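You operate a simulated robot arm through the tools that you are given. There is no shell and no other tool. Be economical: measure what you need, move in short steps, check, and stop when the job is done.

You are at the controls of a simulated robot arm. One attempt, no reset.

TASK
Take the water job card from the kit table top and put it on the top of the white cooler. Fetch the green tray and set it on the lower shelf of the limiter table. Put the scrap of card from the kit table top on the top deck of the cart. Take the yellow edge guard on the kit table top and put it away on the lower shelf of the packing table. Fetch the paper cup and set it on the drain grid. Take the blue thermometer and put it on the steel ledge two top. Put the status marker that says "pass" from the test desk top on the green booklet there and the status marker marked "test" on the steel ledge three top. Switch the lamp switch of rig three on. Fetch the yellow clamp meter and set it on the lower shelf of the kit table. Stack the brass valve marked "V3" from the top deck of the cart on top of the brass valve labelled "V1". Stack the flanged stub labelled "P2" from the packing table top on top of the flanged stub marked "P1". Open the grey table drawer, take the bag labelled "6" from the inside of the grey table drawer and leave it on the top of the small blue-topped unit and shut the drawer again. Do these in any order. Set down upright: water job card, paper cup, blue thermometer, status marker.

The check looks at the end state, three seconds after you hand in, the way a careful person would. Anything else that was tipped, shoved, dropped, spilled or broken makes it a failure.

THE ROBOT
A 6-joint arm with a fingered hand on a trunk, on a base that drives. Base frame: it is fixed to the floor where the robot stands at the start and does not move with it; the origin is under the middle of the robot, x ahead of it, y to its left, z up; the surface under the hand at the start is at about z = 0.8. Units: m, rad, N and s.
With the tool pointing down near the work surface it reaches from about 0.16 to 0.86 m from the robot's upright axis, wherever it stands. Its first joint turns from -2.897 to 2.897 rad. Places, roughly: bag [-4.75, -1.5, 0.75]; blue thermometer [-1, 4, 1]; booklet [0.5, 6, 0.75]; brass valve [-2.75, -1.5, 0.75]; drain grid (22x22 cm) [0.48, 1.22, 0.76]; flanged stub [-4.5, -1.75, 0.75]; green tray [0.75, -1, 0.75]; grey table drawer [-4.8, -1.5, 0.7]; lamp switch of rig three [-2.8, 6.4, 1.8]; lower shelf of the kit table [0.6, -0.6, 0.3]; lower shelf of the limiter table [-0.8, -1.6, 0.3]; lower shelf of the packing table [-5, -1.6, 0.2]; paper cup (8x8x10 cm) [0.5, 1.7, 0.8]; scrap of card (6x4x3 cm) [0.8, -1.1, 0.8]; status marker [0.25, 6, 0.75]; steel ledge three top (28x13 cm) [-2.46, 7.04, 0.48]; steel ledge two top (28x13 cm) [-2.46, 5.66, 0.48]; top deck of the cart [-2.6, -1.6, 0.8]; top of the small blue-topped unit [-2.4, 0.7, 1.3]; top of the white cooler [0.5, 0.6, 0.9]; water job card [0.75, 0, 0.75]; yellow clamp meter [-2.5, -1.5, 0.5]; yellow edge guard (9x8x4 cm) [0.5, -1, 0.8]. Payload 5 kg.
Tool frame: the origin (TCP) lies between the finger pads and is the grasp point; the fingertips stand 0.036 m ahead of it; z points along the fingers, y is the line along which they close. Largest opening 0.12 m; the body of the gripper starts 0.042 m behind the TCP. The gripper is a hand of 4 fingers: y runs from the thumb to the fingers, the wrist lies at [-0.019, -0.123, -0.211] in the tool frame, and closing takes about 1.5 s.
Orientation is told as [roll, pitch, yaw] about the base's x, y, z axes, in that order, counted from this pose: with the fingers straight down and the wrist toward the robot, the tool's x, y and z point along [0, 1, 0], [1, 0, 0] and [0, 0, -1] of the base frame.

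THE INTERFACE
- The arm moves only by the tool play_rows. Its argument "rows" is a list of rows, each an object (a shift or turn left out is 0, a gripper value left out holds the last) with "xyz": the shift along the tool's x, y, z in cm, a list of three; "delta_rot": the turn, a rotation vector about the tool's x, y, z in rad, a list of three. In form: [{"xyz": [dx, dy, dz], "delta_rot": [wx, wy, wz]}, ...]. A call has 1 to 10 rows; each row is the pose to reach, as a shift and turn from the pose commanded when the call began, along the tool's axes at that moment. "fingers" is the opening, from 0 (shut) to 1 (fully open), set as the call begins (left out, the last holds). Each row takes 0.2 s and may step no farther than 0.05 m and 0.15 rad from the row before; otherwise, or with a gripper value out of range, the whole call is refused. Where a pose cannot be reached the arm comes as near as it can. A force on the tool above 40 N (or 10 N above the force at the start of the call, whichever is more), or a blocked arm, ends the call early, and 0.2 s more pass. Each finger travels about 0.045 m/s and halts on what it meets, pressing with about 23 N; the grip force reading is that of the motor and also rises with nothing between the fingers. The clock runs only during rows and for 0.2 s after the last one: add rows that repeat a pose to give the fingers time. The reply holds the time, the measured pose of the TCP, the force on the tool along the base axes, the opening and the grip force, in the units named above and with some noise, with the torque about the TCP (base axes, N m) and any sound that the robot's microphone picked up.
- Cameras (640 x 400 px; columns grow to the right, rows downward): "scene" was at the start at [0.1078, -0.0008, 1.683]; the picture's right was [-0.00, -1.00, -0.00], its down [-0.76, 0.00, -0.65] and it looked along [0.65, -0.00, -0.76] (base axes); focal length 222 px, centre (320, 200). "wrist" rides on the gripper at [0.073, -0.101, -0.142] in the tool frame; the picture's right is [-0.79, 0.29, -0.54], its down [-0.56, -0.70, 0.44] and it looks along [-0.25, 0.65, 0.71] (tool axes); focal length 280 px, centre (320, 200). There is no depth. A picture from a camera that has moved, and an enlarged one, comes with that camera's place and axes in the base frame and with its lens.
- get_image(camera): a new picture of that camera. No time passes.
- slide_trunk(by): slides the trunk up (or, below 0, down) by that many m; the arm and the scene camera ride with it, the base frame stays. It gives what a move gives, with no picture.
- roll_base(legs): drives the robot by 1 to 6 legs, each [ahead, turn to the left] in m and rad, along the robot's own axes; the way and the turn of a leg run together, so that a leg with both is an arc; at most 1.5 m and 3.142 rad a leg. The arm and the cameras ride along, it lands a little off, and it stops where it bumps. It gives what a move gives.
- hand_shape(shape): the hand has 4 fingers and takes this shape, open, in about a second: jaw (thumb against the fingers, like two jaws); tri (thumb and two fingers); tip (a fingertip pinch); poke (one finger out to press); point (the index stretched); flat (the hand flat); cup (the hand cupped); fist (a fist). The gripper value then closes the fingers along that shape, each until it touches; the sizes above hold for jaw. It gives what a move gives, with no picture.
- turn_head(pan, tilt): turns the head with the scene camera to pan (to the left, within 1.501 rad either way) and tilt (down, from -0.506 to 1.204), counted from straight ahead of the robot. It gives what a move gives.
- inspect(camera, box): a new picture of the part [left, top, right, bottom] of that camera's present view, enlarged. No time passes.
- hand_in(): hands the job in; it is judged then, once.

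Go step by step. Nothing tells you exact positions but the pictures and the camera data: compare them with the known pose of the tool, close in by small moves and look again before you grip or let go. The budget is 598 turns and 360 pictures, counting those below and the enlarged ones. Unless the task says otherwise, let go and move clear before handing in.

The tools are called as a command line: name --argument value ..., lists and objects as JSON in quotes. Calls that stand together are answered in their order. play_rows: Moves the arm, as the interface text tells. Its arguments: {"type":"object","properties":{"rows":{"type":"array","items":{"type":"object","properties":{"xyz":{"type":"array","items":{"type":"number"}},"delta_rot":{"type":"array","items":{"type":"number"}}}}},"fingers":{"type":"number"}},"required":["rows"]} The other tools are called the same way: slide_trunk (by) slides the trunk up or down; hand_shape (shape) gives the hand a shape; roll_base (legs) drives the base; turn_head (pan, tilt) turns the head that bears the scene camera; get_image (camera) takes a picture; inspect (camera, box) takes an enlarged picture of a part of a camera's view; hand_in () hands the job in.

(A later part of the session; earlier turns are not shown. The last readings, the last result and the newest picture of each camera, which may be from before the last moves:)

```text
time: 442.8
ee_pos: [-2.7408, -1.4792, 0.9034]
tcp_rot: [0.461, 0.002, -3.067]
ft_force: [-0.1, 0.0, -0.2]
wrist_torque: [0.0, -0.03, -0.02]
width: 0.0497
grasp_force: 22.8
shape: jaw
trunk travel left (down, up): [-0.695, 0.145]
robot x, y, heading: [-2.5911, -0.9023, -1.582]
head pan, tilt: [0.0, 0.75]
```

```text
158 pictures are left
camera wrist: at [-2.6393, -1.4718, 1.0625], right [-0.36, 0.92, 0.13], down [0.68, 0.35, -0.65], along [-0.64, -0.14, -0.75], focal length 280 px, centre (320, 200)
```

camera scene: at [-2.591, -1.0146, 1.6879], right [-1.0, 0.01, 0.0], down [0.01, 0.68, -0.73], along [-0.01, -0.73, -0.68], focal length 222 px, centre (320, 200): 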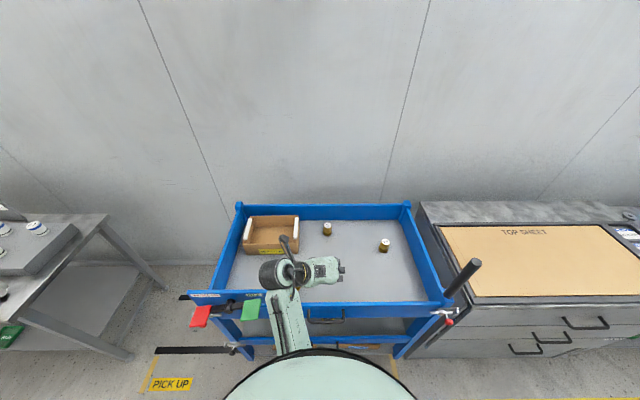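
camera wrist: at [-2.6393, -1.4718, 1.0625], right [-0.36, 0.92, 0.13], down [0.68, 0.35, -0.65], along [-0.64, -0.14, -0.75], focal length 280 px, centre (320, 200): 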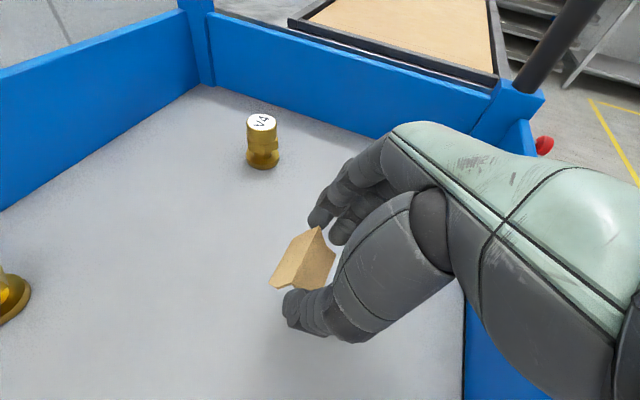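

play_rows --rows '[{"xyz": [-1.8, 0, 3.6]}, {"xyz": [-2.2, 0, 4.5]}, {"xyz": [-2.45, 0, 4.9]}, {"xyz": [-2.7, 0, 5.4]}, {"xyz": [-2.9, 0, 5.8]}]'

inspect --camera "wrist" --box '[200, 150, 420, 400]'

```text
time: 444.0
ee_pos: [-2.7398, -1.4793, 0.846]
tcp_rot: [0.474, -0.004, -3.068]
ft_force: [-1.2, 5.5, 29.9]
wrist_torque: [0.27, 0.5, 0.04]
width: 0.0504
grasp_force: 23.2
shape: jaw
trunk travel left (down, up): [-0.695, 0.145]
robot x, y, heading: [-2.5874, -0.9008, -1.585]
head pan, tilt: [0.0, 0.75]
```

```text
1.60 times, centred on (310, 275) of wrist
camera zoom: at [-2.6387, -1.4702, 1.0037], right [-0.36, 0.93, 0.12], down [0.67, 0.35, -0.65], along [-0.65, -0.15, -0.75], focal length 449 px, centre (336, 80)
```

zoom: 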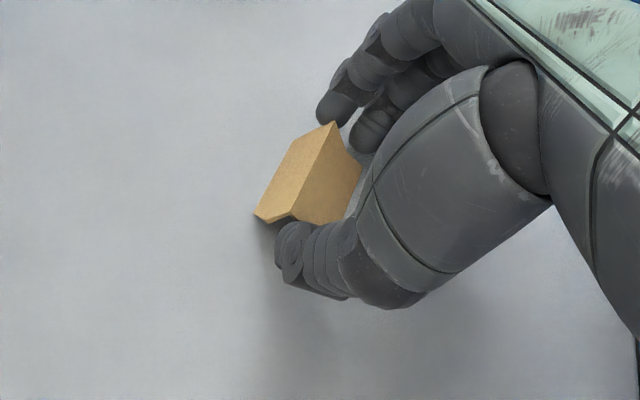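

Contact with the deck. Back off slightly, release, and rise.

play_rows --rows '[{"xyz": [0.3, 0, -0.6]}, {"xyz": [0.3, 0, -0.6]}]'

play_rows --rows '[{"xyz": [0, 0, 0]}, {"xyz": [0, 0, 0]}, {"xyz": [0, 0, 0]}, {"xyz": [0, 0, 0]}]' --fingers 0.85

play_rows --rows '[{"xyz": [1, 0, -2]}, {"xyz": [2.2, 0, -4.5]}, {"xyz": [4, 0, -8]}, {"xyz": [5.5, 0, -11.5]}]'

get_image --camera "wrist"

```text
time: 444.6
ee_pos: [-2.7402, -1.4778, 0.846]
tcp_rot: [0.464, 0.0, -3.068]
ft_force: [-2.4, -2.3, 10.7]
wrist_torque: [0.04, 0.33, 0.08]
width: 0.05
grasp_force: 23.3
shape: jaw
trunk travel left (down, up): [-0.695, 0.145]
robot x, y, heading: [-2.588, -0.9036, -1.584]
head pan, tilt: [0.0, 0.75]
```

```text
time: 445.6
ee_pos: [-2.7408, -1.4787, 0.8459]
tcp_rot: [0.463, -0.001, -3.068]
ft_force: [2.7, 0.5, 7.4]
wrist_torque: [0.13, 0.29, -0.07]
width: 0.1017
grasp_force: 0.0
shape: jaw
trunk travel left (down, up): [-0.695, 0.145]
robot x, y, heading: [-2.5888, -0.9008, -1.581]
head pan, tilt: [0.0, 0.75]
```

```text
time: 446.6
ee_pos: [-2.7375, -1.4752, 0.9738]
tcp_rot: [0.46, 0.0, -3.068]
ft_force: [0.6, 0.0, -0.4]
wrist_torque: [-0.02, 0.05, -0.02]
width: 0.1019
grasp_force: 0.2
shape: jaw
trunk travel left (down, up): [-0.695, 0.145]
robot x, y, heading: [-2.5891, -0.9027, -1.585]
head pan, tilt: [0.0, 0.75]
```

```text
156 pictures are left
camera wrist: at [-2.6363, -1.4691, 1.1343], right [-0.36, 0.92, 0.13], down [0.68, 0.35, -0.65], along [-0.64, -0.14, -0.75], focal length 280 px, centre (320, 200)
```

wrist: 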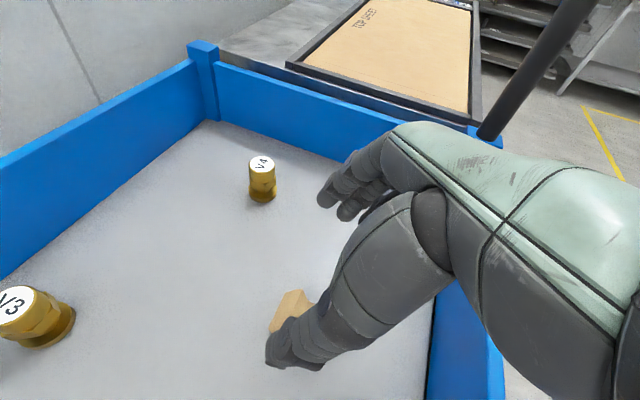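

Scrap is on the deck. Untilt and turn the hand back to natural yaw, and drive 7 cm closer for the valves.

play_rows --rows '[{"xyz": [1, -2, -2], "delta_rot": [0, -0.15, 0]}, {"xyz": [1.5, -4, -3], "delta_rot": [0, -0.3, 0]}, {"xyz": [2, -6, -4], "delta_rot": [0, -0.46, 0]}]'

play_rows --rows '[{"xyz": [0, 0, 0], "delta_rot": [0, 0, -0.15]}, {"xyz": [0, 0, 0], "delta_rot": [0, 0, -0.3]}, {"xyz": [0, 0, 0], "delta_rot": [0, 0, -0.45]}, {"xyz": [0, 0, 0], "delta_rot": [0, 0, -0.6]}, {"xyz": [0, 0, 0], "delta_rot": [0, 0, -0.75]}, {"xyz": [0, 0, 0], "delta_rot": [0, 0, -0.9]}, {"xyz": [0, 0, 0], "delta_rot": [0, 0, -1.05]}, {"xyz": [0, 0, 0], "delta_rot": [0, 0, -1.2]}, {"xyz": [0, 0, 0], "delta_rot": [0, 0, -1.35]}, {"xyz": [0, 0, 0], "delta_rot": [0, 0, -1.49]}]'

roll_base --legs '[[0.07, 0]]'

get_image --camera "wrist"

```text
refused: row 3 steps farther than a row can; nothing moved
```

```text
time: 448.8
ee_pos: [-2.7393, -1.4766, 0.9735]
tcp_rot: [0.04, -0.461, -1.585]
ft_force: [0.4, 0.6, -0.3]
wrist_torque: [0.01, -0.01, 0.03]
width: 0.102
grasp_force: 0.1
shape: jaw
trunk travel left (down, up): [-0.695, 0.145]
robot x, y, heading: [-2.5915, -0.9012, -1.584]
head pan, tilt: [0.0, 0.75]
```

```text
time: 449.9
ee_pos: [-2.7402, -1.5486, 0.9731]
tcp_rot: [0.041, -0.46, -1.589]
ft_force: [-0.2, -0.2, -0.5]
wrist_torque: [0.0, 0.02, 0.03]
width: 0.1018
grasp_force: 0.0
shape: jaw
trunk travel left (down, up): [-0.695, 0.145]
robot x, y, heading: [-2.5899, -0.9728, -1.58]
head pan, tilt: [0.0, 0.75]
```

```text
155 pictures are left
camera wrist: at [-2.671, -1.394, 1.0576], right [-0.81, -0.02, 0.59], down [-0.53, 0.43, -0.73], along [-0.24, -0.9, -0.36], focal length 280 px, centre (320, 200)
```

wrist: 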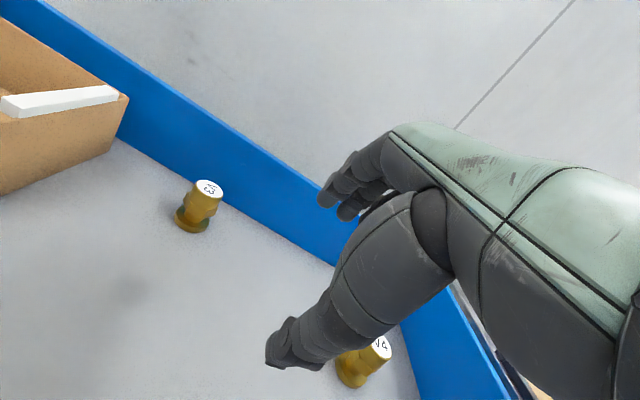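

play_rows --rows '[{"xyz": [0, 0.9, -1.8], "delta_rot": [0.12, 0, 0]}, {"xyz": [0, 1.8, -3.6], "delta_rot": [0.24, 0, 0]}, {"xyz": [0, 1.8, -3.6], "delta_rot": [0.36, 0, 0]}, {"xyz": [0, 1.8, -3.6], "delta_rot": [0.46, 0, 0]}]'

```text
time: 450.9
ee_pos: [-2.7418, -1.5487, 1.0141]
tcp_rot: [0.037, 0.002, -1.569]
ft_force: [-0.1, -0.2, -0.4]
wrist_torque: [-0.01, 0.01, -0.01]
width: 0.102
grasp_force: 0.2
shape: jaw
trunk travel left (down, up): [-0.695, 0.145]
robot x, y, heading: [-2.5893, -0.9719, -1.578]
head pan, tilt: [0.0, 0.75]
```

play_rows --rows '[{"xyz": [2, 4, 0], "delta_rot": [0, -0.037, 0]}, {"xyz": [4, 8, 0], "delta_rot": [0, -0.037, 0]}, {"xyz": [6, 12, 0], "delta_rot": [0, -0.037, 0]}, {"xyz": [8, 15.5, 0], "delta_rot": [0, -0.037, 0]}, {"xyz": [10, 18.5, 0], "delta_rot": [0, -0.037, 0]}, {"xyz": [10, 18.5, 3], "delta_rot": [0, -0.037, 0]}]' --fingers 0.6

get_image --camera "wrist"

inspect --camera "scene" --box '[220, 180, 460, 330]'

```text
time: 452.3
ee_pos: [-2.6409, -1.7325, 0.9866]
tcp_rot: [-0.003, -0.002, -1.571]
ft_force: [0.4, -0.2, 0.4]
wrist_torque: [0.02, 0.0, 0.0]
width: 0.0723
grasp_force: 0.0
shape: jaw
trunk travel left (down, up): [-0.695, 0.145]
robot x, y, heading: [-2.5881, -0.9746, -1.578]
head pan, tilt: [0.0, 0.75]
```

```text
154 pictures are left
camera wrist: at [-2.5686, -1.6306, 1.1283], right [-0.79, -0.29, 0.54], down [-0.56, 0.7, -0.44], along [-0.25, -0.65, -0.71], focal length 280 px, centre (320, 200)
```

wrist: 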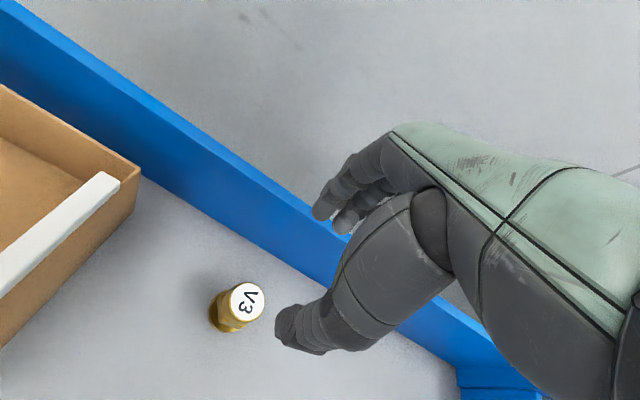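

```text
2.67 times, centred on (340, 255) of scene
camera zoom: at [-2.5923, -1.0862, 1.6879], right [-1.0, 0.01, 0.0], down [0.01, 0.68, -0.73], along [-0.01, -0.73, -0.68], focal length 592 px, centre (267, 53)
```

zoom: 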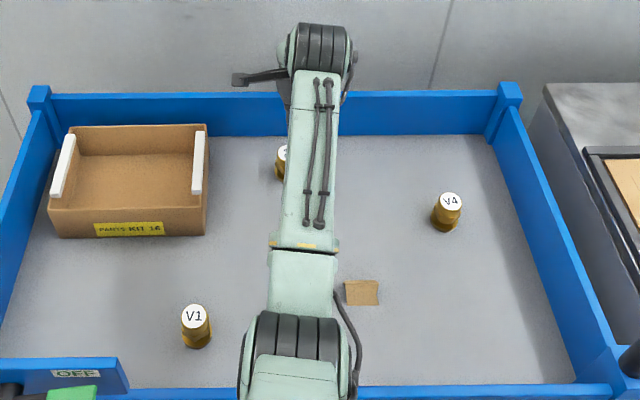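

play_rows --rows '[{"xyz": [1, -1.5, 2]}, {"xyz": [1, -1.5, 6]}, {"xyz": [1, -1.5, 10]}]'

get_image --camera "wrist"

```text
time: 453.1
ee_pos: [-2.6318, -1.7175, 0.8859]
tcp_rot: [-0.003, 0.0, -1.571]
ft_force: [0.1, 0.1, 0.4]
wrist_torque: [0.0, 0.0, 0.0]
width: 0.0724
grasp_force: 0.1
shape: jaw
trunk travel left (down, up): [-0.695, 0.145]
robot x, y, heading: [-2.5894, -0.9755, -1.581]
head pan, tilt: [0.0, 0.75]
```

```text
152 pictures are left
camera wrist: at [-2.5583, -1.6149, 1.0279], right [-0.79, -0.29, 0.54], down [-0.56, 0.7, -0.44], along [-0.25, -0.65, -0.71], focal length 280 px, centre (320, 200)
```

wrist: 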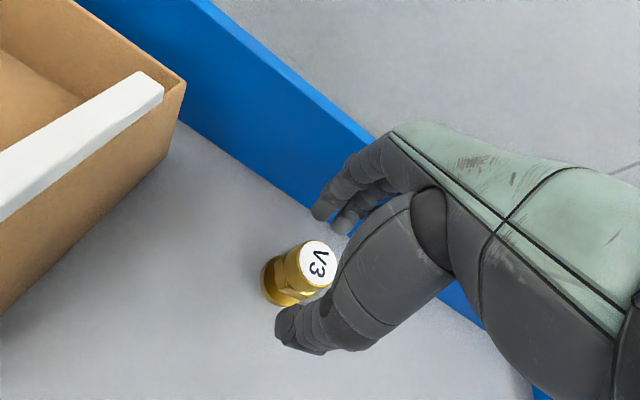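

play_rows --rows '[{"xyz": [0.5, -1.1, 1]}, {"xyz": [0.5, -1.1, 2.5]}, {"xyz": [0.5, -1.1, 3.4]}]'

inspect --camera "wrist" --box '[220, 150, 420, 350]'

```text
time: 453.9
ee_pos: [-2.6266, -1.7057, 0.8532]
tcp_rot: [-0.001, 0.0, -1.571]
ft_force: [0.4, -0.2, 0.2]
wrist_torque: [0.02, 0.0, 0.0]
width: 0.0721
grasp_force: 0.1
shape: jaw
trunk travel left (down, up): [-0.695, 0.145]
robot x, y, heading: [-2.5905, -0.9714, -1.58]
head pan, tilt: [0.0, 0.75]
```

```text
2.00 times, centred on (320, 250) of wrist
camera zoom: at [-2.5546, -1.604, 0.9949], right [-0.79, -0.29, 0.54], down [-0.56, 0.7, -0.44], along [-0.25, -0.65, -0.71], focal length 561 px, centre (320, 100)
```

zoom: 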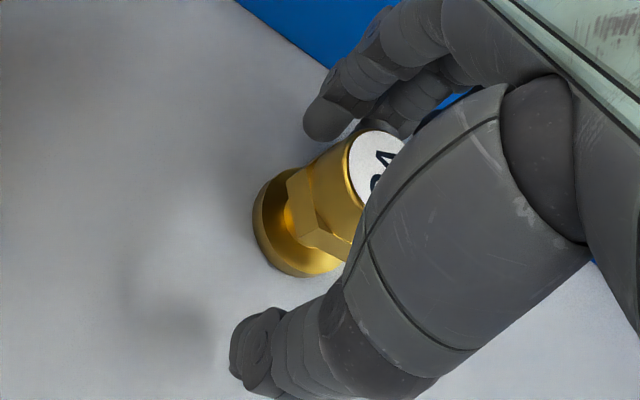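

play_rows --rows '[{"xyz": [0, 0.4, 0]}, {"xyz": [0, 0.4, 0]}, {"xyz": [0, 0.4, 0]}, {"xyz": [0, 0.4, 0]}, {"xyz": [0, 0.4, 0]}, {"xyz": [0, 0.4, 0]}]' --fingers 0.0

inspect --camera "wrist" --box '[220, 150, 420, 350]'

```text
time: 455.3
ee_pos: [-2.6261, -1.709, 0.8538]
tcp_rot: [-0.003, 0.0, -1.571]
ft_force: [0.0, 0.9, 0.4]
wrist_torque: [-0.01, -0.02, 0.01]
width: 0.0285
grasp_force: 22.5
shape: jaw
trunk travel left (down, up): [-0.695, 0.145]
robot x, y, heading: [-2.5929, -0.9733, -1.579]
head pan, tilt: [0.0, 0.75]
```

```text
2.00 times, centred on (320, 250) of wrist
camera zoom: at [-2.5542, -1.6079, 0.9955], right [-0.79, -0.29, 0.54], down [-0.56, 0.7, -0.44], along [-0.25, -0.65, -0.71], focal length 561 px, centre (320, 100)
```

zoom: 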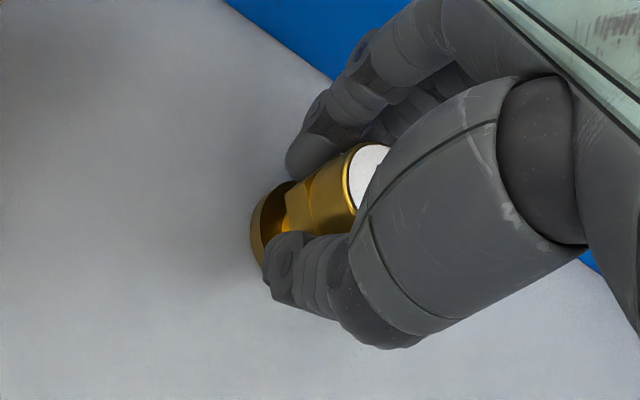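

play_rows --rows '[{"xyz": [0, 0, -3]}, {"xyz": [0, 0, -7]}, {"xyz": [0, 0, -11]}, {"xyz": [0, 0, -14]}, {"xyz": [2, -4, -14]}, {"xyz": [4, -8, -14]}, {"xyz": [6, -12, -14]}, {"xyz": [8, -16, -14]}, {"xyz": [10, -20, -14]}]'

get_image --camera "wrist"

inspect --camera "scene" --box '[220, 180, 460, 330]'

```text
time: 457.3
ee_pos: [-2.5273, -1.5093, 0.9967]
tcp_rot: [0.0, -0.001, -1.57]
ft_force: [-0.9, -0.1, -2.0]
wrist_torque: [-0.01, 0.01, -0.03]
width: 0.0281
grasp_force: 23.1
shape: jaw
trunk travel left (down, up): [-0.695, 0.145]
robot x, y, heading: [-2.5893, -0.9697, -1.578]
head pan, tilt: [0.0, 0.75]
```

```text
149 pictures are left
camera wrist: at [-2.4546, -1.4075, 1.1377], right [-0.79, -0.29, 0.54], down [-0.56, 0.7, -0.44], along [-0.25, -0.65, -0.71], focal length 280 px, centre (320, 200)
```

wrist: 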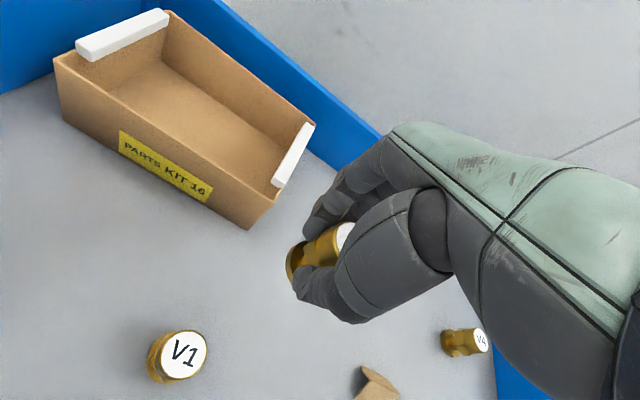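

```text
2.67 times, centred on (340, 255) of scene
camera zoom: at [-2.5914, -1.085, 1.688], right [-1.0, 0.01, 0.0], down [0.01, 0.68, -0.73], along [-0.01, -0.73, -0.68], focal length 592 px, centre (267, 53)
```

zoom: 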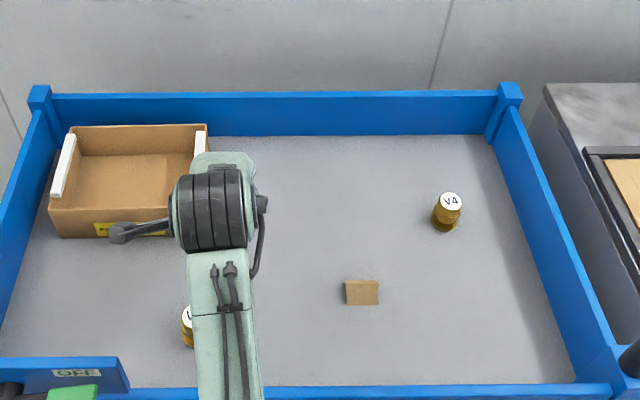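

V1 top is at (-2.4915, -1.434, 0.88). Move V3 directly above it.

play_rows --rows '[{"xyz": [1.2, -2.5, 0]}, {"xyz": [2.4, -5, 0]}, {"xyz": [3.6, -7.5, 0]}, {"xyz": [3.6, -7.5, 2.5]}]'

get_image --camera "wrist"

inspect --camera "scene" --box '[220, 240, 360, 340]'

```text
time: 458.3
ee_pos: [-2.4905, -1.4365, 0.969]
tcp_rot: [-0.001, 0.001, -1.571]
ft_force: [0.4, -0.2, -2.2]
wrist_torque: [0.0, -0.07, 0.01]
width: 0.0272
grasp_force: 22.8
shape: jaw
trunk travel left (down, up): [-0.695, 0.145]
robot x, y, heading: [-2.5906, -0.9721, -1.582]
head pan, tilt: [0.0, 0.75]
```

```text
147 pictures are left
camera wrist: at [-2.418, -1.3347, 1.1103], right [-0.79, -0.29, 0.54], down [-0.56, 0.7, -0.44], along [-0.25, -0.65, -0.71], focal length 280 px, centre (320, 200)
```

wrist: 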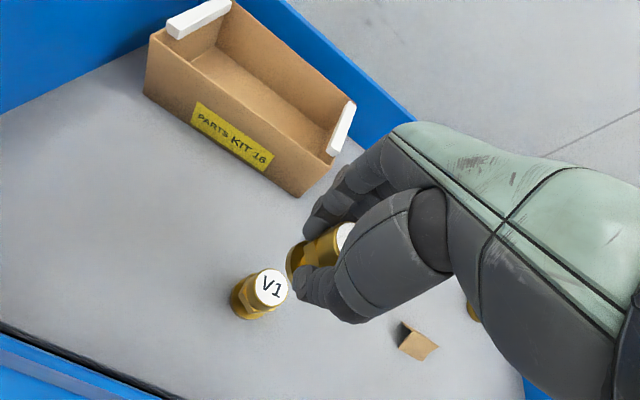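

```text
4.00 times, centred on (290, 290) of scene
camera zoom: at [-2.592, -1.0867, 1.6879], right [-1.0, 0.01, 0.0], down [0.01, 0.68, -0.73], along [-0.01, -0.73, -0.68], focal length 888 px, centre (440, -160)
```

zoom: 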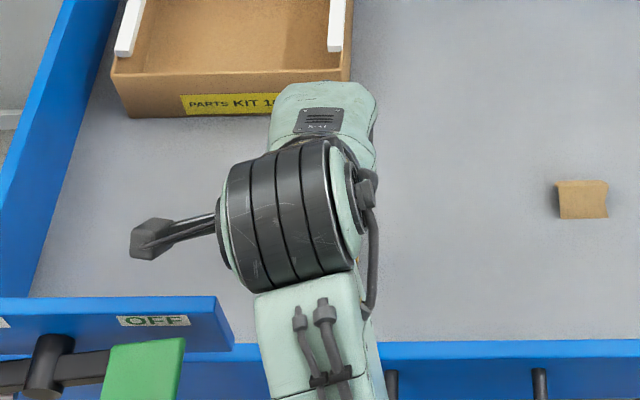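

inspect --camera "wrist" --box '[210, 200, 370, 340]'

```text
2.86 times, centred on (290, 270) of wrist
camera zoom: at [-2.418, -1.3347, 1.1103], right [-0.79, -0.29, 0.54], down [-0.56, 0.7, -0.44], along [-0.25, -0.65, -0.71], focal length 801 px, centre (406, 0)
```

zoom: 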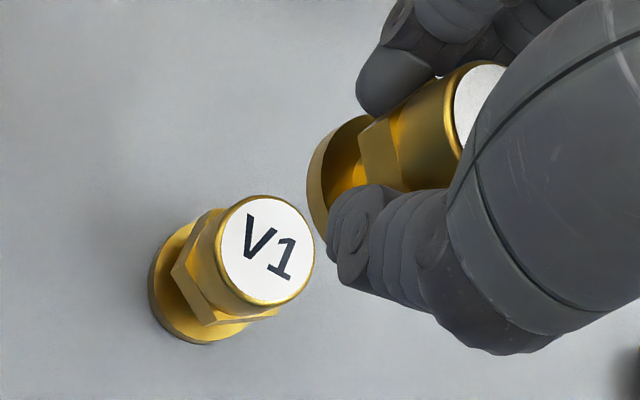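

V3's base is ~1.2 cm off from V1's axis; correct and lower.

play_rows --rows '[{"xyz": [0.1, -1.2, 0]}, {"xyz": [0.1, -1.2, 1.2]}, {"xyz": [0.1, -1.2, 2.0]}]'

inspect --camera "wrist" --box '[210, 200, 370, 340]'

```text
time: 459.1
ee_pos: [-2.4888, -1.4239, 0.9481]
tcp_rot: [-0.003, 0.002, -1.57]
ft_force: [-0.3, 0.2, -1.7]
wrist_torque: [0.02, -0.04, -0.03]
width: 0.0275
grasp_force: 23.3
shape: jaw
trunk travel left (down, up): [-0.695, 0.145]
robot x, y, heading: [-2.5903, -0.9703, -1.581]
head pan, tilt: [0.0, 0.75]
```

```text
2.86 times, centred on (290, 270) of wrist
camera zoom: at [-2.4163, -1.3224, 1.0897], right [-0.79, -0.29, 0.54], down [-0.56, 0.7, -0.44], along [-0.25, -0.65, -0.71], focal length 801 px, centre (406, 0)
```

zoom: 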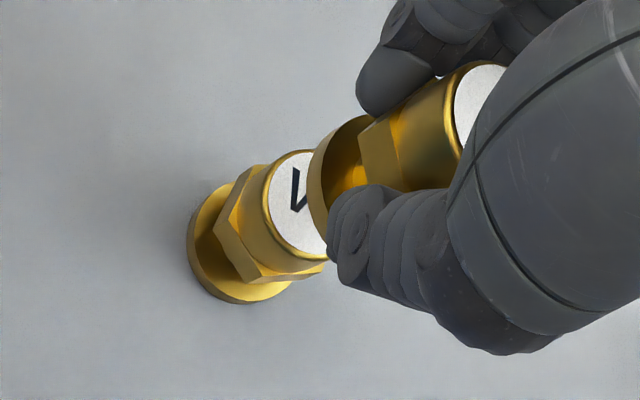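

play_rows --rows '[{"xyz": [0.2, -0.2, 0.4]}, {"xyz": [0.2, -0.2, 0.8]}, {"xyz": [0.2, -0.2, 1.1]}, {"xyz": [0.2, -0.2, 1.4]}]'

inspect --camera "wrist" --box '[210, 200, 370, 340]'

```text
time: 460.1
ee_pos: [-2.4872, -1.4229, 0.9341]
tcp_rot: [-0.002, -0.002, -1.571]
ft_force: [0.6, -0.5, -2.7]
wrist_torque: [-0.02, -0.02, -0.02]
width: 0.0278
grasp_force: 23.1
shape: jaw
trunk travel left (down, up): [-0.695, 0.145]
robot x, y, heading: [-2.5869, -0.9718, -1.581]
head pan, tilt: [0.0, 0.75]
```

```text
2.86 times, centred on (290, 270) of wrist
camera zoom: at [-2.414, -1.3207, 1.0754], right [-0.79, -0.29, 0.54], down [-0.56, 0.7, -0.44], along [-0.25, -0.65, -0.71], focal length 801 px, centre (406, 0)
```

zoom: 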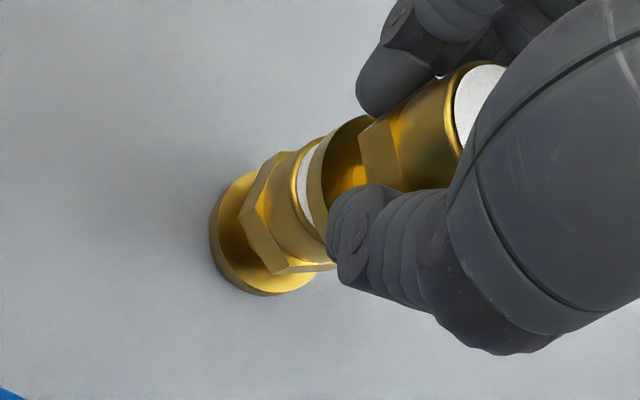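

play_rows --rows '[{"xyz": [0, 0, 0.3]}, {"xyz": [0, 0, 0.6]}, {"xyz": [0, 0, 0.9]}]'

inspect --camera "wrist" --box '[210, 200, 370, 340]'

```text
time: 460.9
ee_pos: [-2.4862, -1.423, 0.9241]
tcp_rot: [0.0, -0.003, -1.571]
ft_force: [-0.6, 0.1, -2.4]
wrist_torque: [0.02, 0.0, 0.01]
width: 0.0277
grasp_force: 23.0
shape: jaw
trunk travel left (down, up): [-0.695, 0.145]
robot x, y, heading: [-2.5905, -0.9717, -1.578]
head pan, tilt: [0.0, 0.75]
```

```text
2.86 times, centred on (290, 270) of wrist
camera zoom: at [-2.4142, -1.3205, 1.0665], right [-0.79, -0.29, 0.54], down [-0.56, 0.7, -0.44], along [-0.25, -0.65, -0.71], focal length 801 px, centre (406, 0)
```

zoom: 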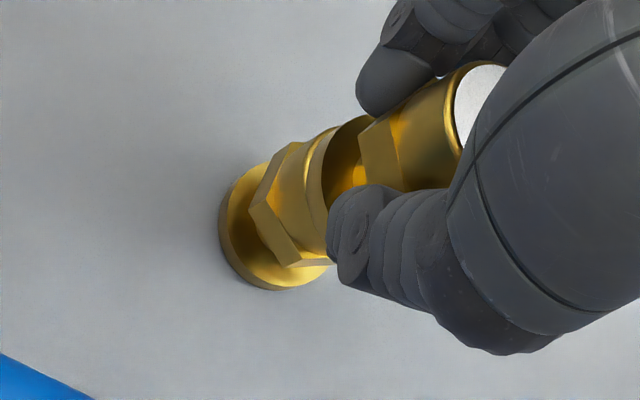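

play_rows --rows '[{"xyz": [0, 0, 0.2]}, {"xyz": [0, 0, 0.4]}, {"xyz": [0, 0, 0.6]}]'

inspect --camera "wrist" --box '[210, 200, 370, 340]'

```text
time: 461.7
ee_pos: [-2.4872, -1.4227, 0.9191]
tcp_rot: [-0.003, 0.001, -1.571]
ft_force: [-0.5, 0.4, -1.9]
wrist_torque: [0.02, -0.05, 0.0]
width: 0.0276
grasp_force: 23.0
shape: jaw
trunk travel left (down, up): [-0.695, 0.145]
robot x, y, heading: [-2.5898, -0.9741, -1.577]
head pan, tilt: [0.0, 0.75]
```

```text
2.86 times, centred on (290, 270) of wrist
camera zoom: at [-2.4143, -1.32, 1.061], right [-0.79, -0.29, 0.54], down [-0.56, 0.7, -0.44], along [-0.25, -0.65, -0.71], focal length 801 px, centre (406, 0)
```

zoom: 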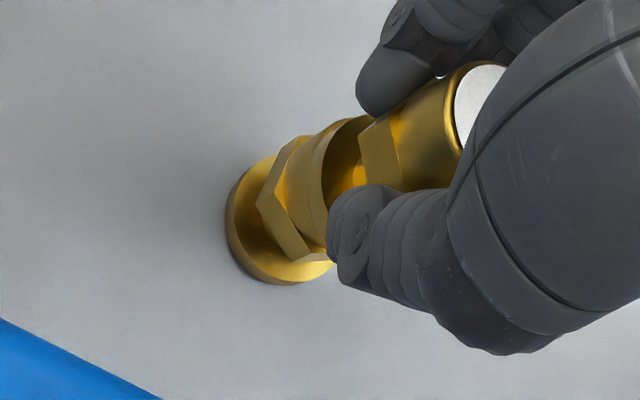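

play_rows --rows '[{"xyz": [0, 0, 0.2]}, {"xyz": [0, 0, 0.4]}, {"xyz": [0, 0, 0.6]}, {"xyz": [0, 0, 0.8]}]'

inspect --camera "wrist" --box '[210, 200, 370, 340]'

```text
time: 462.7
ee_pos: [-2.4871, -1.4222, 0.9127]
tcp_rot: [-0.001, -0.005, -1.57]
ft_force: [1.6, 0.2, 13.2]
wrist_torque: [-0.15, 0.06, 0.01]
width: 0.0283
grasp_force: 23.0
shape: jaw
trunk travel left (down, up): [-0.695, 0.145]
robot x, y, heading: [-2.5942, -0.9746, -1.582]
head pan, tilt: [0.0, 0.75]
```

```text
2.86 times, centred on (290, 270) of wrist
camera zoom: at [-2.4144, -1.3195, 1.054], right [-0.79, -0.29, 0.54], down [-0.56, 0.7, -0.45], along [-0.25, -0.66, -0.71], focal length 801 px, centre (406, 0)
```

zoom: 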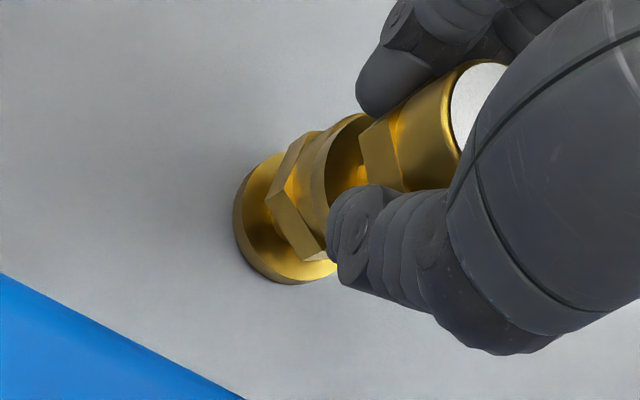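

Firm contact. Release gently and check.

play_rows --rows '[{"xyz": [0, 0, -0.3]}, {"xyz": [0, 0, -0.3]}]'

play_rows --rows '[{"xyz": [0, 0, 0]}, {"xyz": [0, 0, 0]}, {"xyz": [0, 0, 0]}, {"xyz": [0, 0, 0]}]' --fingers 0.55

inspect --camera "wrist" --box '[210, 200, 370, 340]'

```text
time: 463.3
ee_pos: [-2.4874, -1.4218, 0.914]
tcp_rot: [-0.002, 0.0, -1.571]
ft_force: [0.0, -0.8, 3.1]
wrist_torque: [-0.17, 0.03, 0.03]
width: 0.0282
grasp_force: 23.0
shape: jaw
trunk travel left (down, up): [-0.695, 0.145]
robot x, y, heading: [-2.5896, -0.9733, -1.582]
head pan, tilt: [0.0, 0.75]
```

```text
time: 464.3
ee_pos: [-2.4876, -1.4223, 0.9137]
tcp_rot: [-0.004, 0.0, -1.57]
ft_force: [0.0, -0.5, 0.2]
wrist_torque: [-0.01, 0.0, 0.0]
width: 0.0656
grasp_force: 0.1
shape: jaw
trunk travel left (down, up): [-0.695, 0.145]
robot x, y, heading: [-2.5903, -0.9752, -1.578]
head pan, tilt: [0.0, 0.75]
```

```text
2.86 times, centred on (290, 270) of wrist
camera zoom: at [-2.4138, -1.3201, 1.0552], right [-0.79, -0.29, 0.54], down [-0.56, 0.7, -0.44], along [-0.25, -0.65, -0.71], focal length 801 px, centre (406, 0)
```

zoom: 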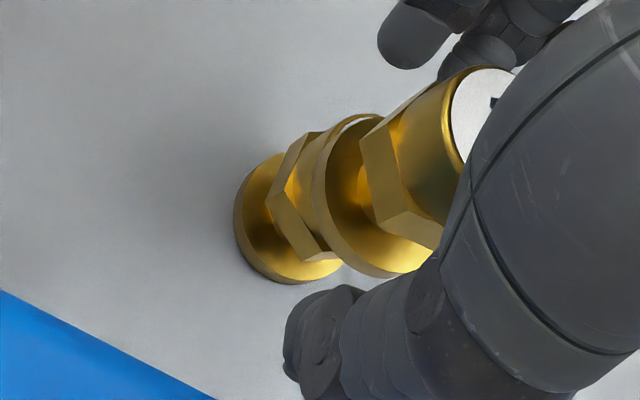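

V3 stands on V1. Rise straight up and verify from the scene camera.

play_rows --rows '[{"xyz": [0, 0, -2]}, {"xyz": [0, 0, -5]}, {"xyz": [0, 0, -9]}, {"xyz": [0, -4, -11]}, {"xyz": [0, -8, -11]}]' --fingers 0.8

inspect --camera "scene" --box '[220, 200, 420, 340]'

get_image --camera "wrist"

```text
time: 465.5
ee_pos: [-2.4747, -1.3644, 1.0009]
tcp_rot: [-0.002, -0.002, -1.572]
ft_force: [-0.3, 0.1, -0.4]
wrist_torque: [0.03, -0.01, 0.0]
width: 0.0957
grasp_force: 0.1
shape: jaw
out of reach, approached as far as the arm can: row 4, 5
trunk travel left (down, up): [-0.695, 0.145]
robot x, y, heading: [-2.5896, -0.9712, -1.582]
head pan, tilt: [0.0, 0.75]
```

```text
2.86 times, centred on (320, 270) of scene
camera zoom: at [-2.5921, -1.0857, 1.688], right [-1.0, 0.01, 0.0], down [0.01, 0.68, -0.73], along [-0.01, -0.73, -0.68], focal length 634 px, centre (320, 0)
```

zoom: 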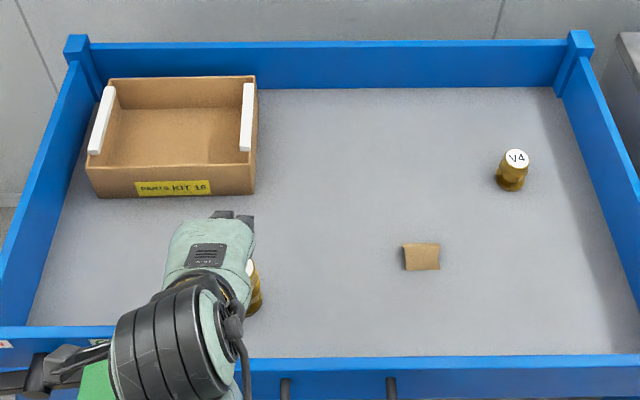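

```text
137 pictures are left
camera wrist: at [-2.4022, -1.2614, 1.1423], right [-0.79, -0.29, 0.54], down [-0.56, 0.7, -0.44], along [-0.25, -0.65, -0.71], focal length 280 px, centre (320, 200)
```

wrist: 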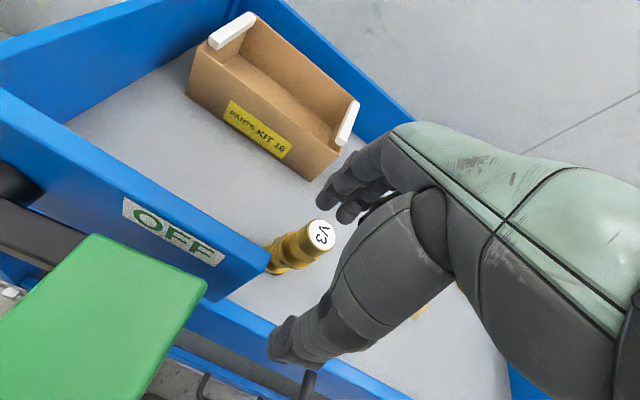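

The fingers are close behind the stack; raise with the trunk first before retreating.

slide_trunk --by 0.12

get_image --camera "wrist"

```text
time: 467.0
ee_pos: [-2.4747, -1.3638, 1.1188]
tcp_rot: [-0.002, -0.001, -1.571]
ft_force: [0.7, -0.4, 0.2]
wrist_torque: [-0.02, 0.05, 0.01]
width: 0.0956
grasp_force: 0.1
shape: jaw
trunk travel left (down, up): [-0.815, 0.025]
robot x, y, heading: [-2.5886, -0.9743, -1.581]
head pan, tilt: [0.0, 0.75]
```

```text
136 pictures are left
camera wrist: at [-2.4019, -1.2621, 1.2619], right [-0.79, -0.29, 0.54], down [-0.56, 0.7, -0.44], along [-0.25, -0.65, -0.71], focal length 280 px, centre (320, 200)
```

wrist: 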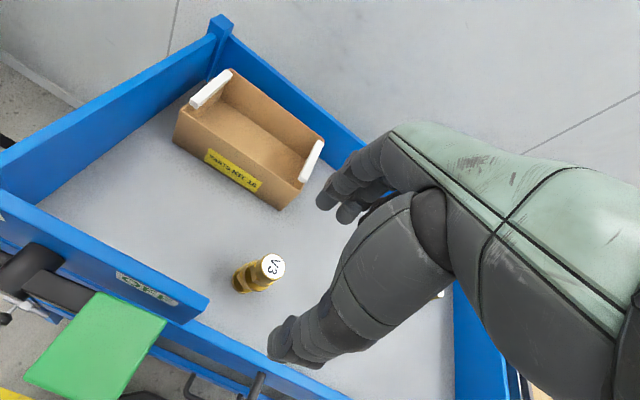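

Stack is fine. Now find the yellow clamp meter on the middle deck: back up, lower the trunk and look.

roll_base --legs '[[-0.35, 0]]'

slide_trunk --by -0.4

turn_head --pan 0.0 --tilt 0.6

get_image --camera "scene"

```text
time: 469.5
ee_pos: [-2.4711, -1.0103, 1.1198]
tcp_rot: [-0.002, 0.0, -1.567]
ft_force: [0.2, 0.1, 1.0]
wrist_torque: [-0.03, 0.0, -0.02]
width: 0.0958
grasp_force: 0.0
shape: jaw
trunk travel left (down, up): [-0.815, 0.025]
robot x, y, heading: [-2.5877, -0.6199, -1.579]
head pan, tilt: [0.0, 0.75]
```

```text
time: 473.3
ee_pos: [-2.471, -1.0089, 0.7208]
tcp_rot: [0.0, -0.002, -1.567]
ft_force: [-0.2, 0.3, -0.6]
wrist_torque: [0.01, 0.01, 0.02]
width: 0.0958
grasp_force: 0.0
shape: jaw
trunk travel left (down, up): [-0.415, 0.425]
robot x, y, heading: [-2.5854, -0.6162, -1.577]
head pan, tilt: [0.0, 0.75]
```

```text
time: 474.0
ee_pos: [-2.4686, -1.0093, 0.7209]
tcp_rot: [-0.001, 0.001, -1.568]
ft_force: [0.7, -1.3, -0.5]
wrist_torque: [-0.01, 0.01, 0.02]
width: 0.0957
grasp_force: 0.0
shape: jaw
trunk travel left (down, up): [-0.415, 0.425]
robot x, y, heading: [-2.5894, -0.6211, -1.576]
head pan, tilt: [0.0, 0.6]
```

```text
135 pictures are left
camera scene: at [-2.5883, -0.7378, 1.4207], right [-1.0, 0.01, 0.0], down [0.0, 0.57, -0.82], along [-0.01, -0.82, -0.57], focal length 222 px, centre (320, 200)
```

scene: 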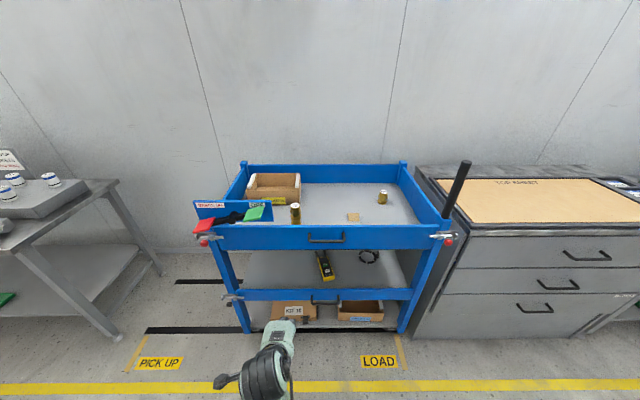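

inspect --camera "scene" --box '[210, 180, 450, 330]'

inspect --camera "scene" --box '[295, 235, 395, 300]'

```text
2.67 times, centred on (330, 255) of scene
camera zoom: at [-2.5883, -0.7378, 1.4207], right [-1.0, 0.01, 0.0], down [0.0, 0.57, -0.82], along [-0.01, -0.82, -0.57], focal length 592 px, centre (293, 53)
```

zoom: 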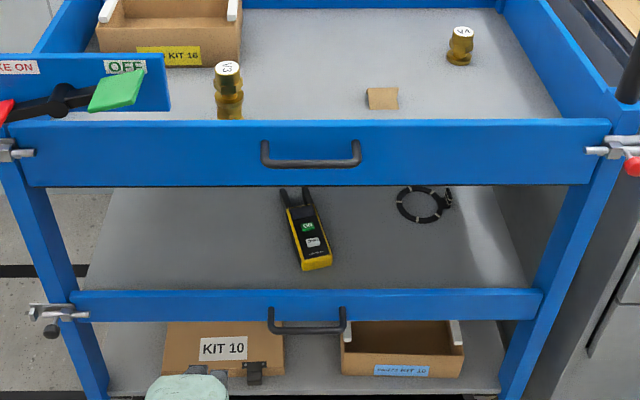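

```text
6.15 times, centred on (345, 268) of scene
camera zoom: at [-2.5883, -0.7378, 1.4207], right [-1.0, 0.01, 0.0], down [0.0, 0.57, -0.82], along [-0.01, -0.82, -0.57], focal length 1366 px, centre (166, -215)
```

zoom: 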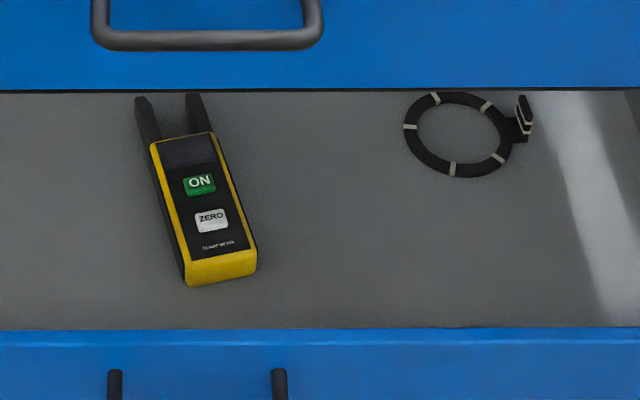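

The meter lies on the middle deck (z≈0.44) with a 25 cm opening above its rim. I'll lower a bit more, drive closer and turn/tilt the hand to close sideways.

slide_trunk --by -0.1

play_rows --rows '[{"xyz": [0, 0, 0], "delta_rot": [0, 0, 0.15]}, {"xyz": [0, 0, 0], "delta_rot": [0, 0, 0.3]}, {"xyz": [0, 0, 0], "delta_rot": [0, 0, 0.45]}, {"xyz": [0, 0, 0], "delta_rot": [0, 0, 0.6]}, {"xyz": [0, 0, 0], "delta_rot": [0, 0, 0.75]}, {"xyz": [0, 0, 0], "delta_rot": [0, 0, 0.9]}, {"xyz": [0, 0, 0], "delta_rot": [0, 0, 1.05]}, {"xyz": [0, 0, 0], "delta_rot": [0, 0, 1.2]}, {"xyz": [0, 0, 0], "delta_rot": [0, 0, 1.35]}, {"xyz": [0, 0, 0], "delta_rot": [0, 0, 1.5]}]' --fingers 0.8

play_rows --rows '[{"xyz": [0, 0, 0], "delta_rot": [0, 0.13, 0]}, {"xyz": [0, 0, 0], "delta_rot": [0, 0.26, 0]}, {"xyz": [0, 0, 0], "delta_rot": [0, 0.39, 0]}, {"xyz": [0, 0, 0], "delta_rot": [0, 0.52, 0]}, {"xyz": [0, 0, 0], "delta_rot": [0, 0.65, 0]}]'

```text
time: 475.3
ee_pos: [-2.4695, -1.0104, 0.6202]
tcp_rot: [-0.001, -0.001, -1.569]
ft_force: [-0.1, 0.1, -0.3]
wrist_torque: [0.03, -0.03, 0.0]
width: 0.0957
grasp_force: 0.0
shape: jaw
trunk travel left (down, up): [-0.315, 0.525]
robot x, y, heading: [-2.5866, -0.6195, -1.58]
head pan, tilt: [0.0, 0.6]
```

```text
time: 477.5
ee_pos: [-2.5569, -1.0635, 0.4873]
tcp_rot: [0.021, 0.003, -3.053]
ft_force: [-0.3, 1.0, -0.8]
wrist_torque: [0.01, 0.01, -0.04]
width: 0.0959
grasp_force: 0.1
shape: jaw
out of reach, approached as far as the arm can: row 5, 6, 7, 8, 9, 10
trunk travel left (down, up): [-0.315, 0.525]
robot x, y, heading: [-2.587, -0.6216, -1.577]
head pan, tilt: [0.0, 0.6]
```

```text
time: 478.7
ee_pos: [-2.5596, -1.0651, 0.4844]
tcp_rot: [0.653, -0.001, -3.068]
ft_force: [-0.8, -0.1, 0.6]
wrist_torque: [-0.04, 0.03, 0.02]
width: 0.0958
grasp_force: 0.1
shape: jaw
trunk travel left (down, up): [-0.315, 0.525]
robot x, y, heading: [-2.5866, -0.617, -1.577]
head pan, tilt: [0.0, 0.6]
```

get_image --camera "wrist"

get_image --camera "scene"

```text
132 pictures are left
camera wrist: at [-2.4608, -1.0282, 0.6418], right [-0.36, 0.93, -0.05], down [0.69, 0.23, -0.69], along [-0.63, -0.28, -0.72], focal length 280 px, centre (320, 200)
```

wrist: 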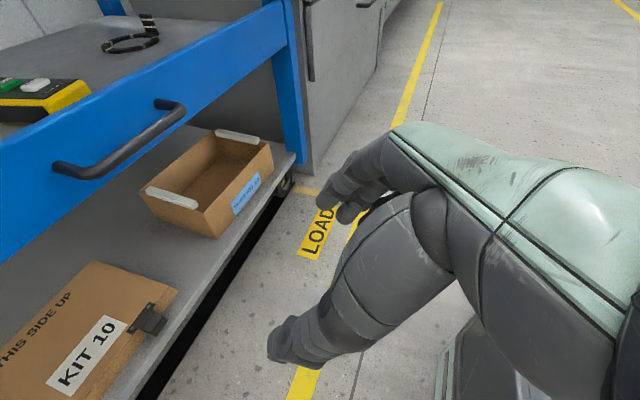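

```text
131 pictures are left
camera scene: at [-2.5882, -0.7382, 1.3207], right [-1.0, 0.01, 0.0], down [0.0, 0.57, -0.82], along [-0.01, -0.82, -0.57], focal length 222 px, centre (320, 200)
```

scene: 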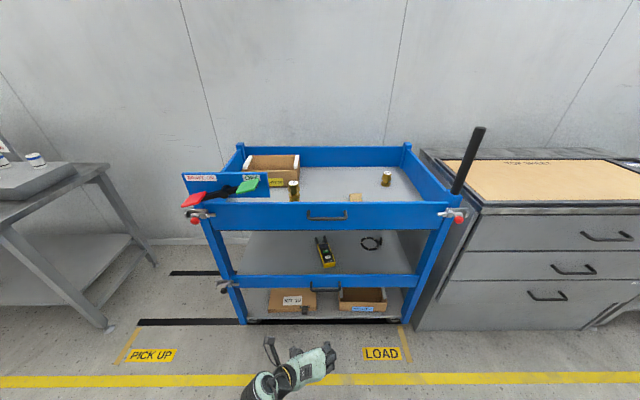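

slide_trunk --by 0.1

roll_base --legs '[[0.1, 0]]'

get_image --camera "wrist"

```text
time: 480.1
ee_pos: [-2.5604, -1.0649, 0.5847]
tcp_rot: [0.652, -0.002, -3.066]
ft_force: [0.4, 0.2, 0.0]
wrist_torque: [0.01, 0.0, -0.02]
width: 0.096
grasp_force: 0.0
shape: jaw
trunk travel left (down, up): [-0.415, 0.425]
robot x, y, heading: [-2.5907, -0.6181, -1.574]
head pan, tilt: [0.0, 0.6]
```

```text
time: 481.2
ee_pos: [-2.5611, -1.1646, 0.5842]
tcp_rot: [0.65, -0.001, -3.067]
ft_force: [0.2, -0.4, 0.3]
wrist_torque: [-0.05, -0.03, -0.01]
width: 0.0956
grasp_force: 0.1
shape: jaw
trunk travel left (down, up): [-0.415, 0.425]
robot x, y, heading: [-2.592, -0.7176, -1.581]
head pan, tilt: [0.0, 0.6]
```

```text
130 pictures are left
camera wrist: at [-2.462, -1.1279, 0.7412], right [-0.36, 0.93, -0.05], down [0.68, 0.23, -0.69], along [-0.64, -0.28, -0.72], focal length 280 px, centre (320, 200)
```

wrist: 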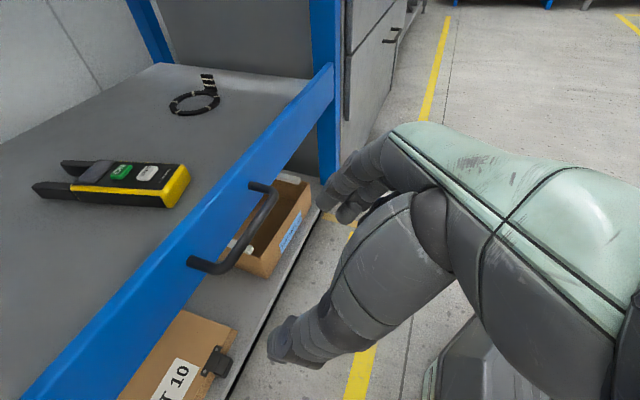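

play_rows --rows '[{"xyz": [3.0, 1.7, 2.3]}, {"xyz": [6.0, 3.4, 4.6]}, {"xyz": [9.0, 5.0, 6.9]}, {"xyz": [11, 6.5, 8.4]}]'

get_image --camera "wrist"

inspect --camera "scene" --box '[210, 180, 450, 330]'

```text
time: 482.2
ee_pos: [-2.616, -1.3063, 0.5846]
tcp_rot: [0.649, 0.0, -3.068]
ft_force: [0.9, 0.6, 0.5]
wrist_torque: [0.0, 0.02, 0.03]
width: 0.0957
grasp_force: 0.1
shape: jaw
trunk travel left (down, up): [-0.415, 0.425]
robot x, y, heading: [-2.5941, -0.7174, -1.577]
head pan, tilt: [0.0, 0.6]
```

```text
129 pictures are left
camera wrist: at [-2.5174, -1.2695, 0.7417], right [-0.36, 0.93, -0.05], down [0.68, 0.23, -0.69], along [-0.64, -0.28, -0.72], focal length 280 px, centre (320, 200)
```

wrist: 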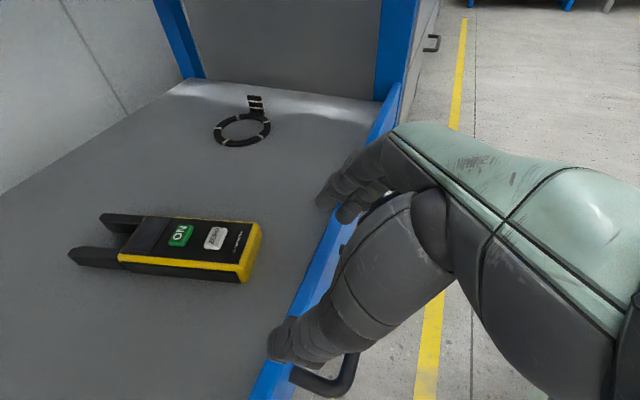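

```text
2.67 times, centred on (330, 255) of scene
camera zoom: at [-2.5894, -0.8376, 1.4207], right [-1.0, 0.01, 0.0], down [0.0, 0.57, -0.82], along [-0.01, -0.82, -0.57], focal length 592 px, centre (293, 53)
```

zoom: 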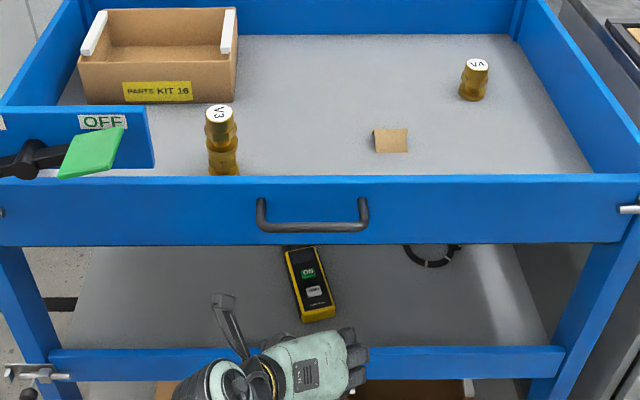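

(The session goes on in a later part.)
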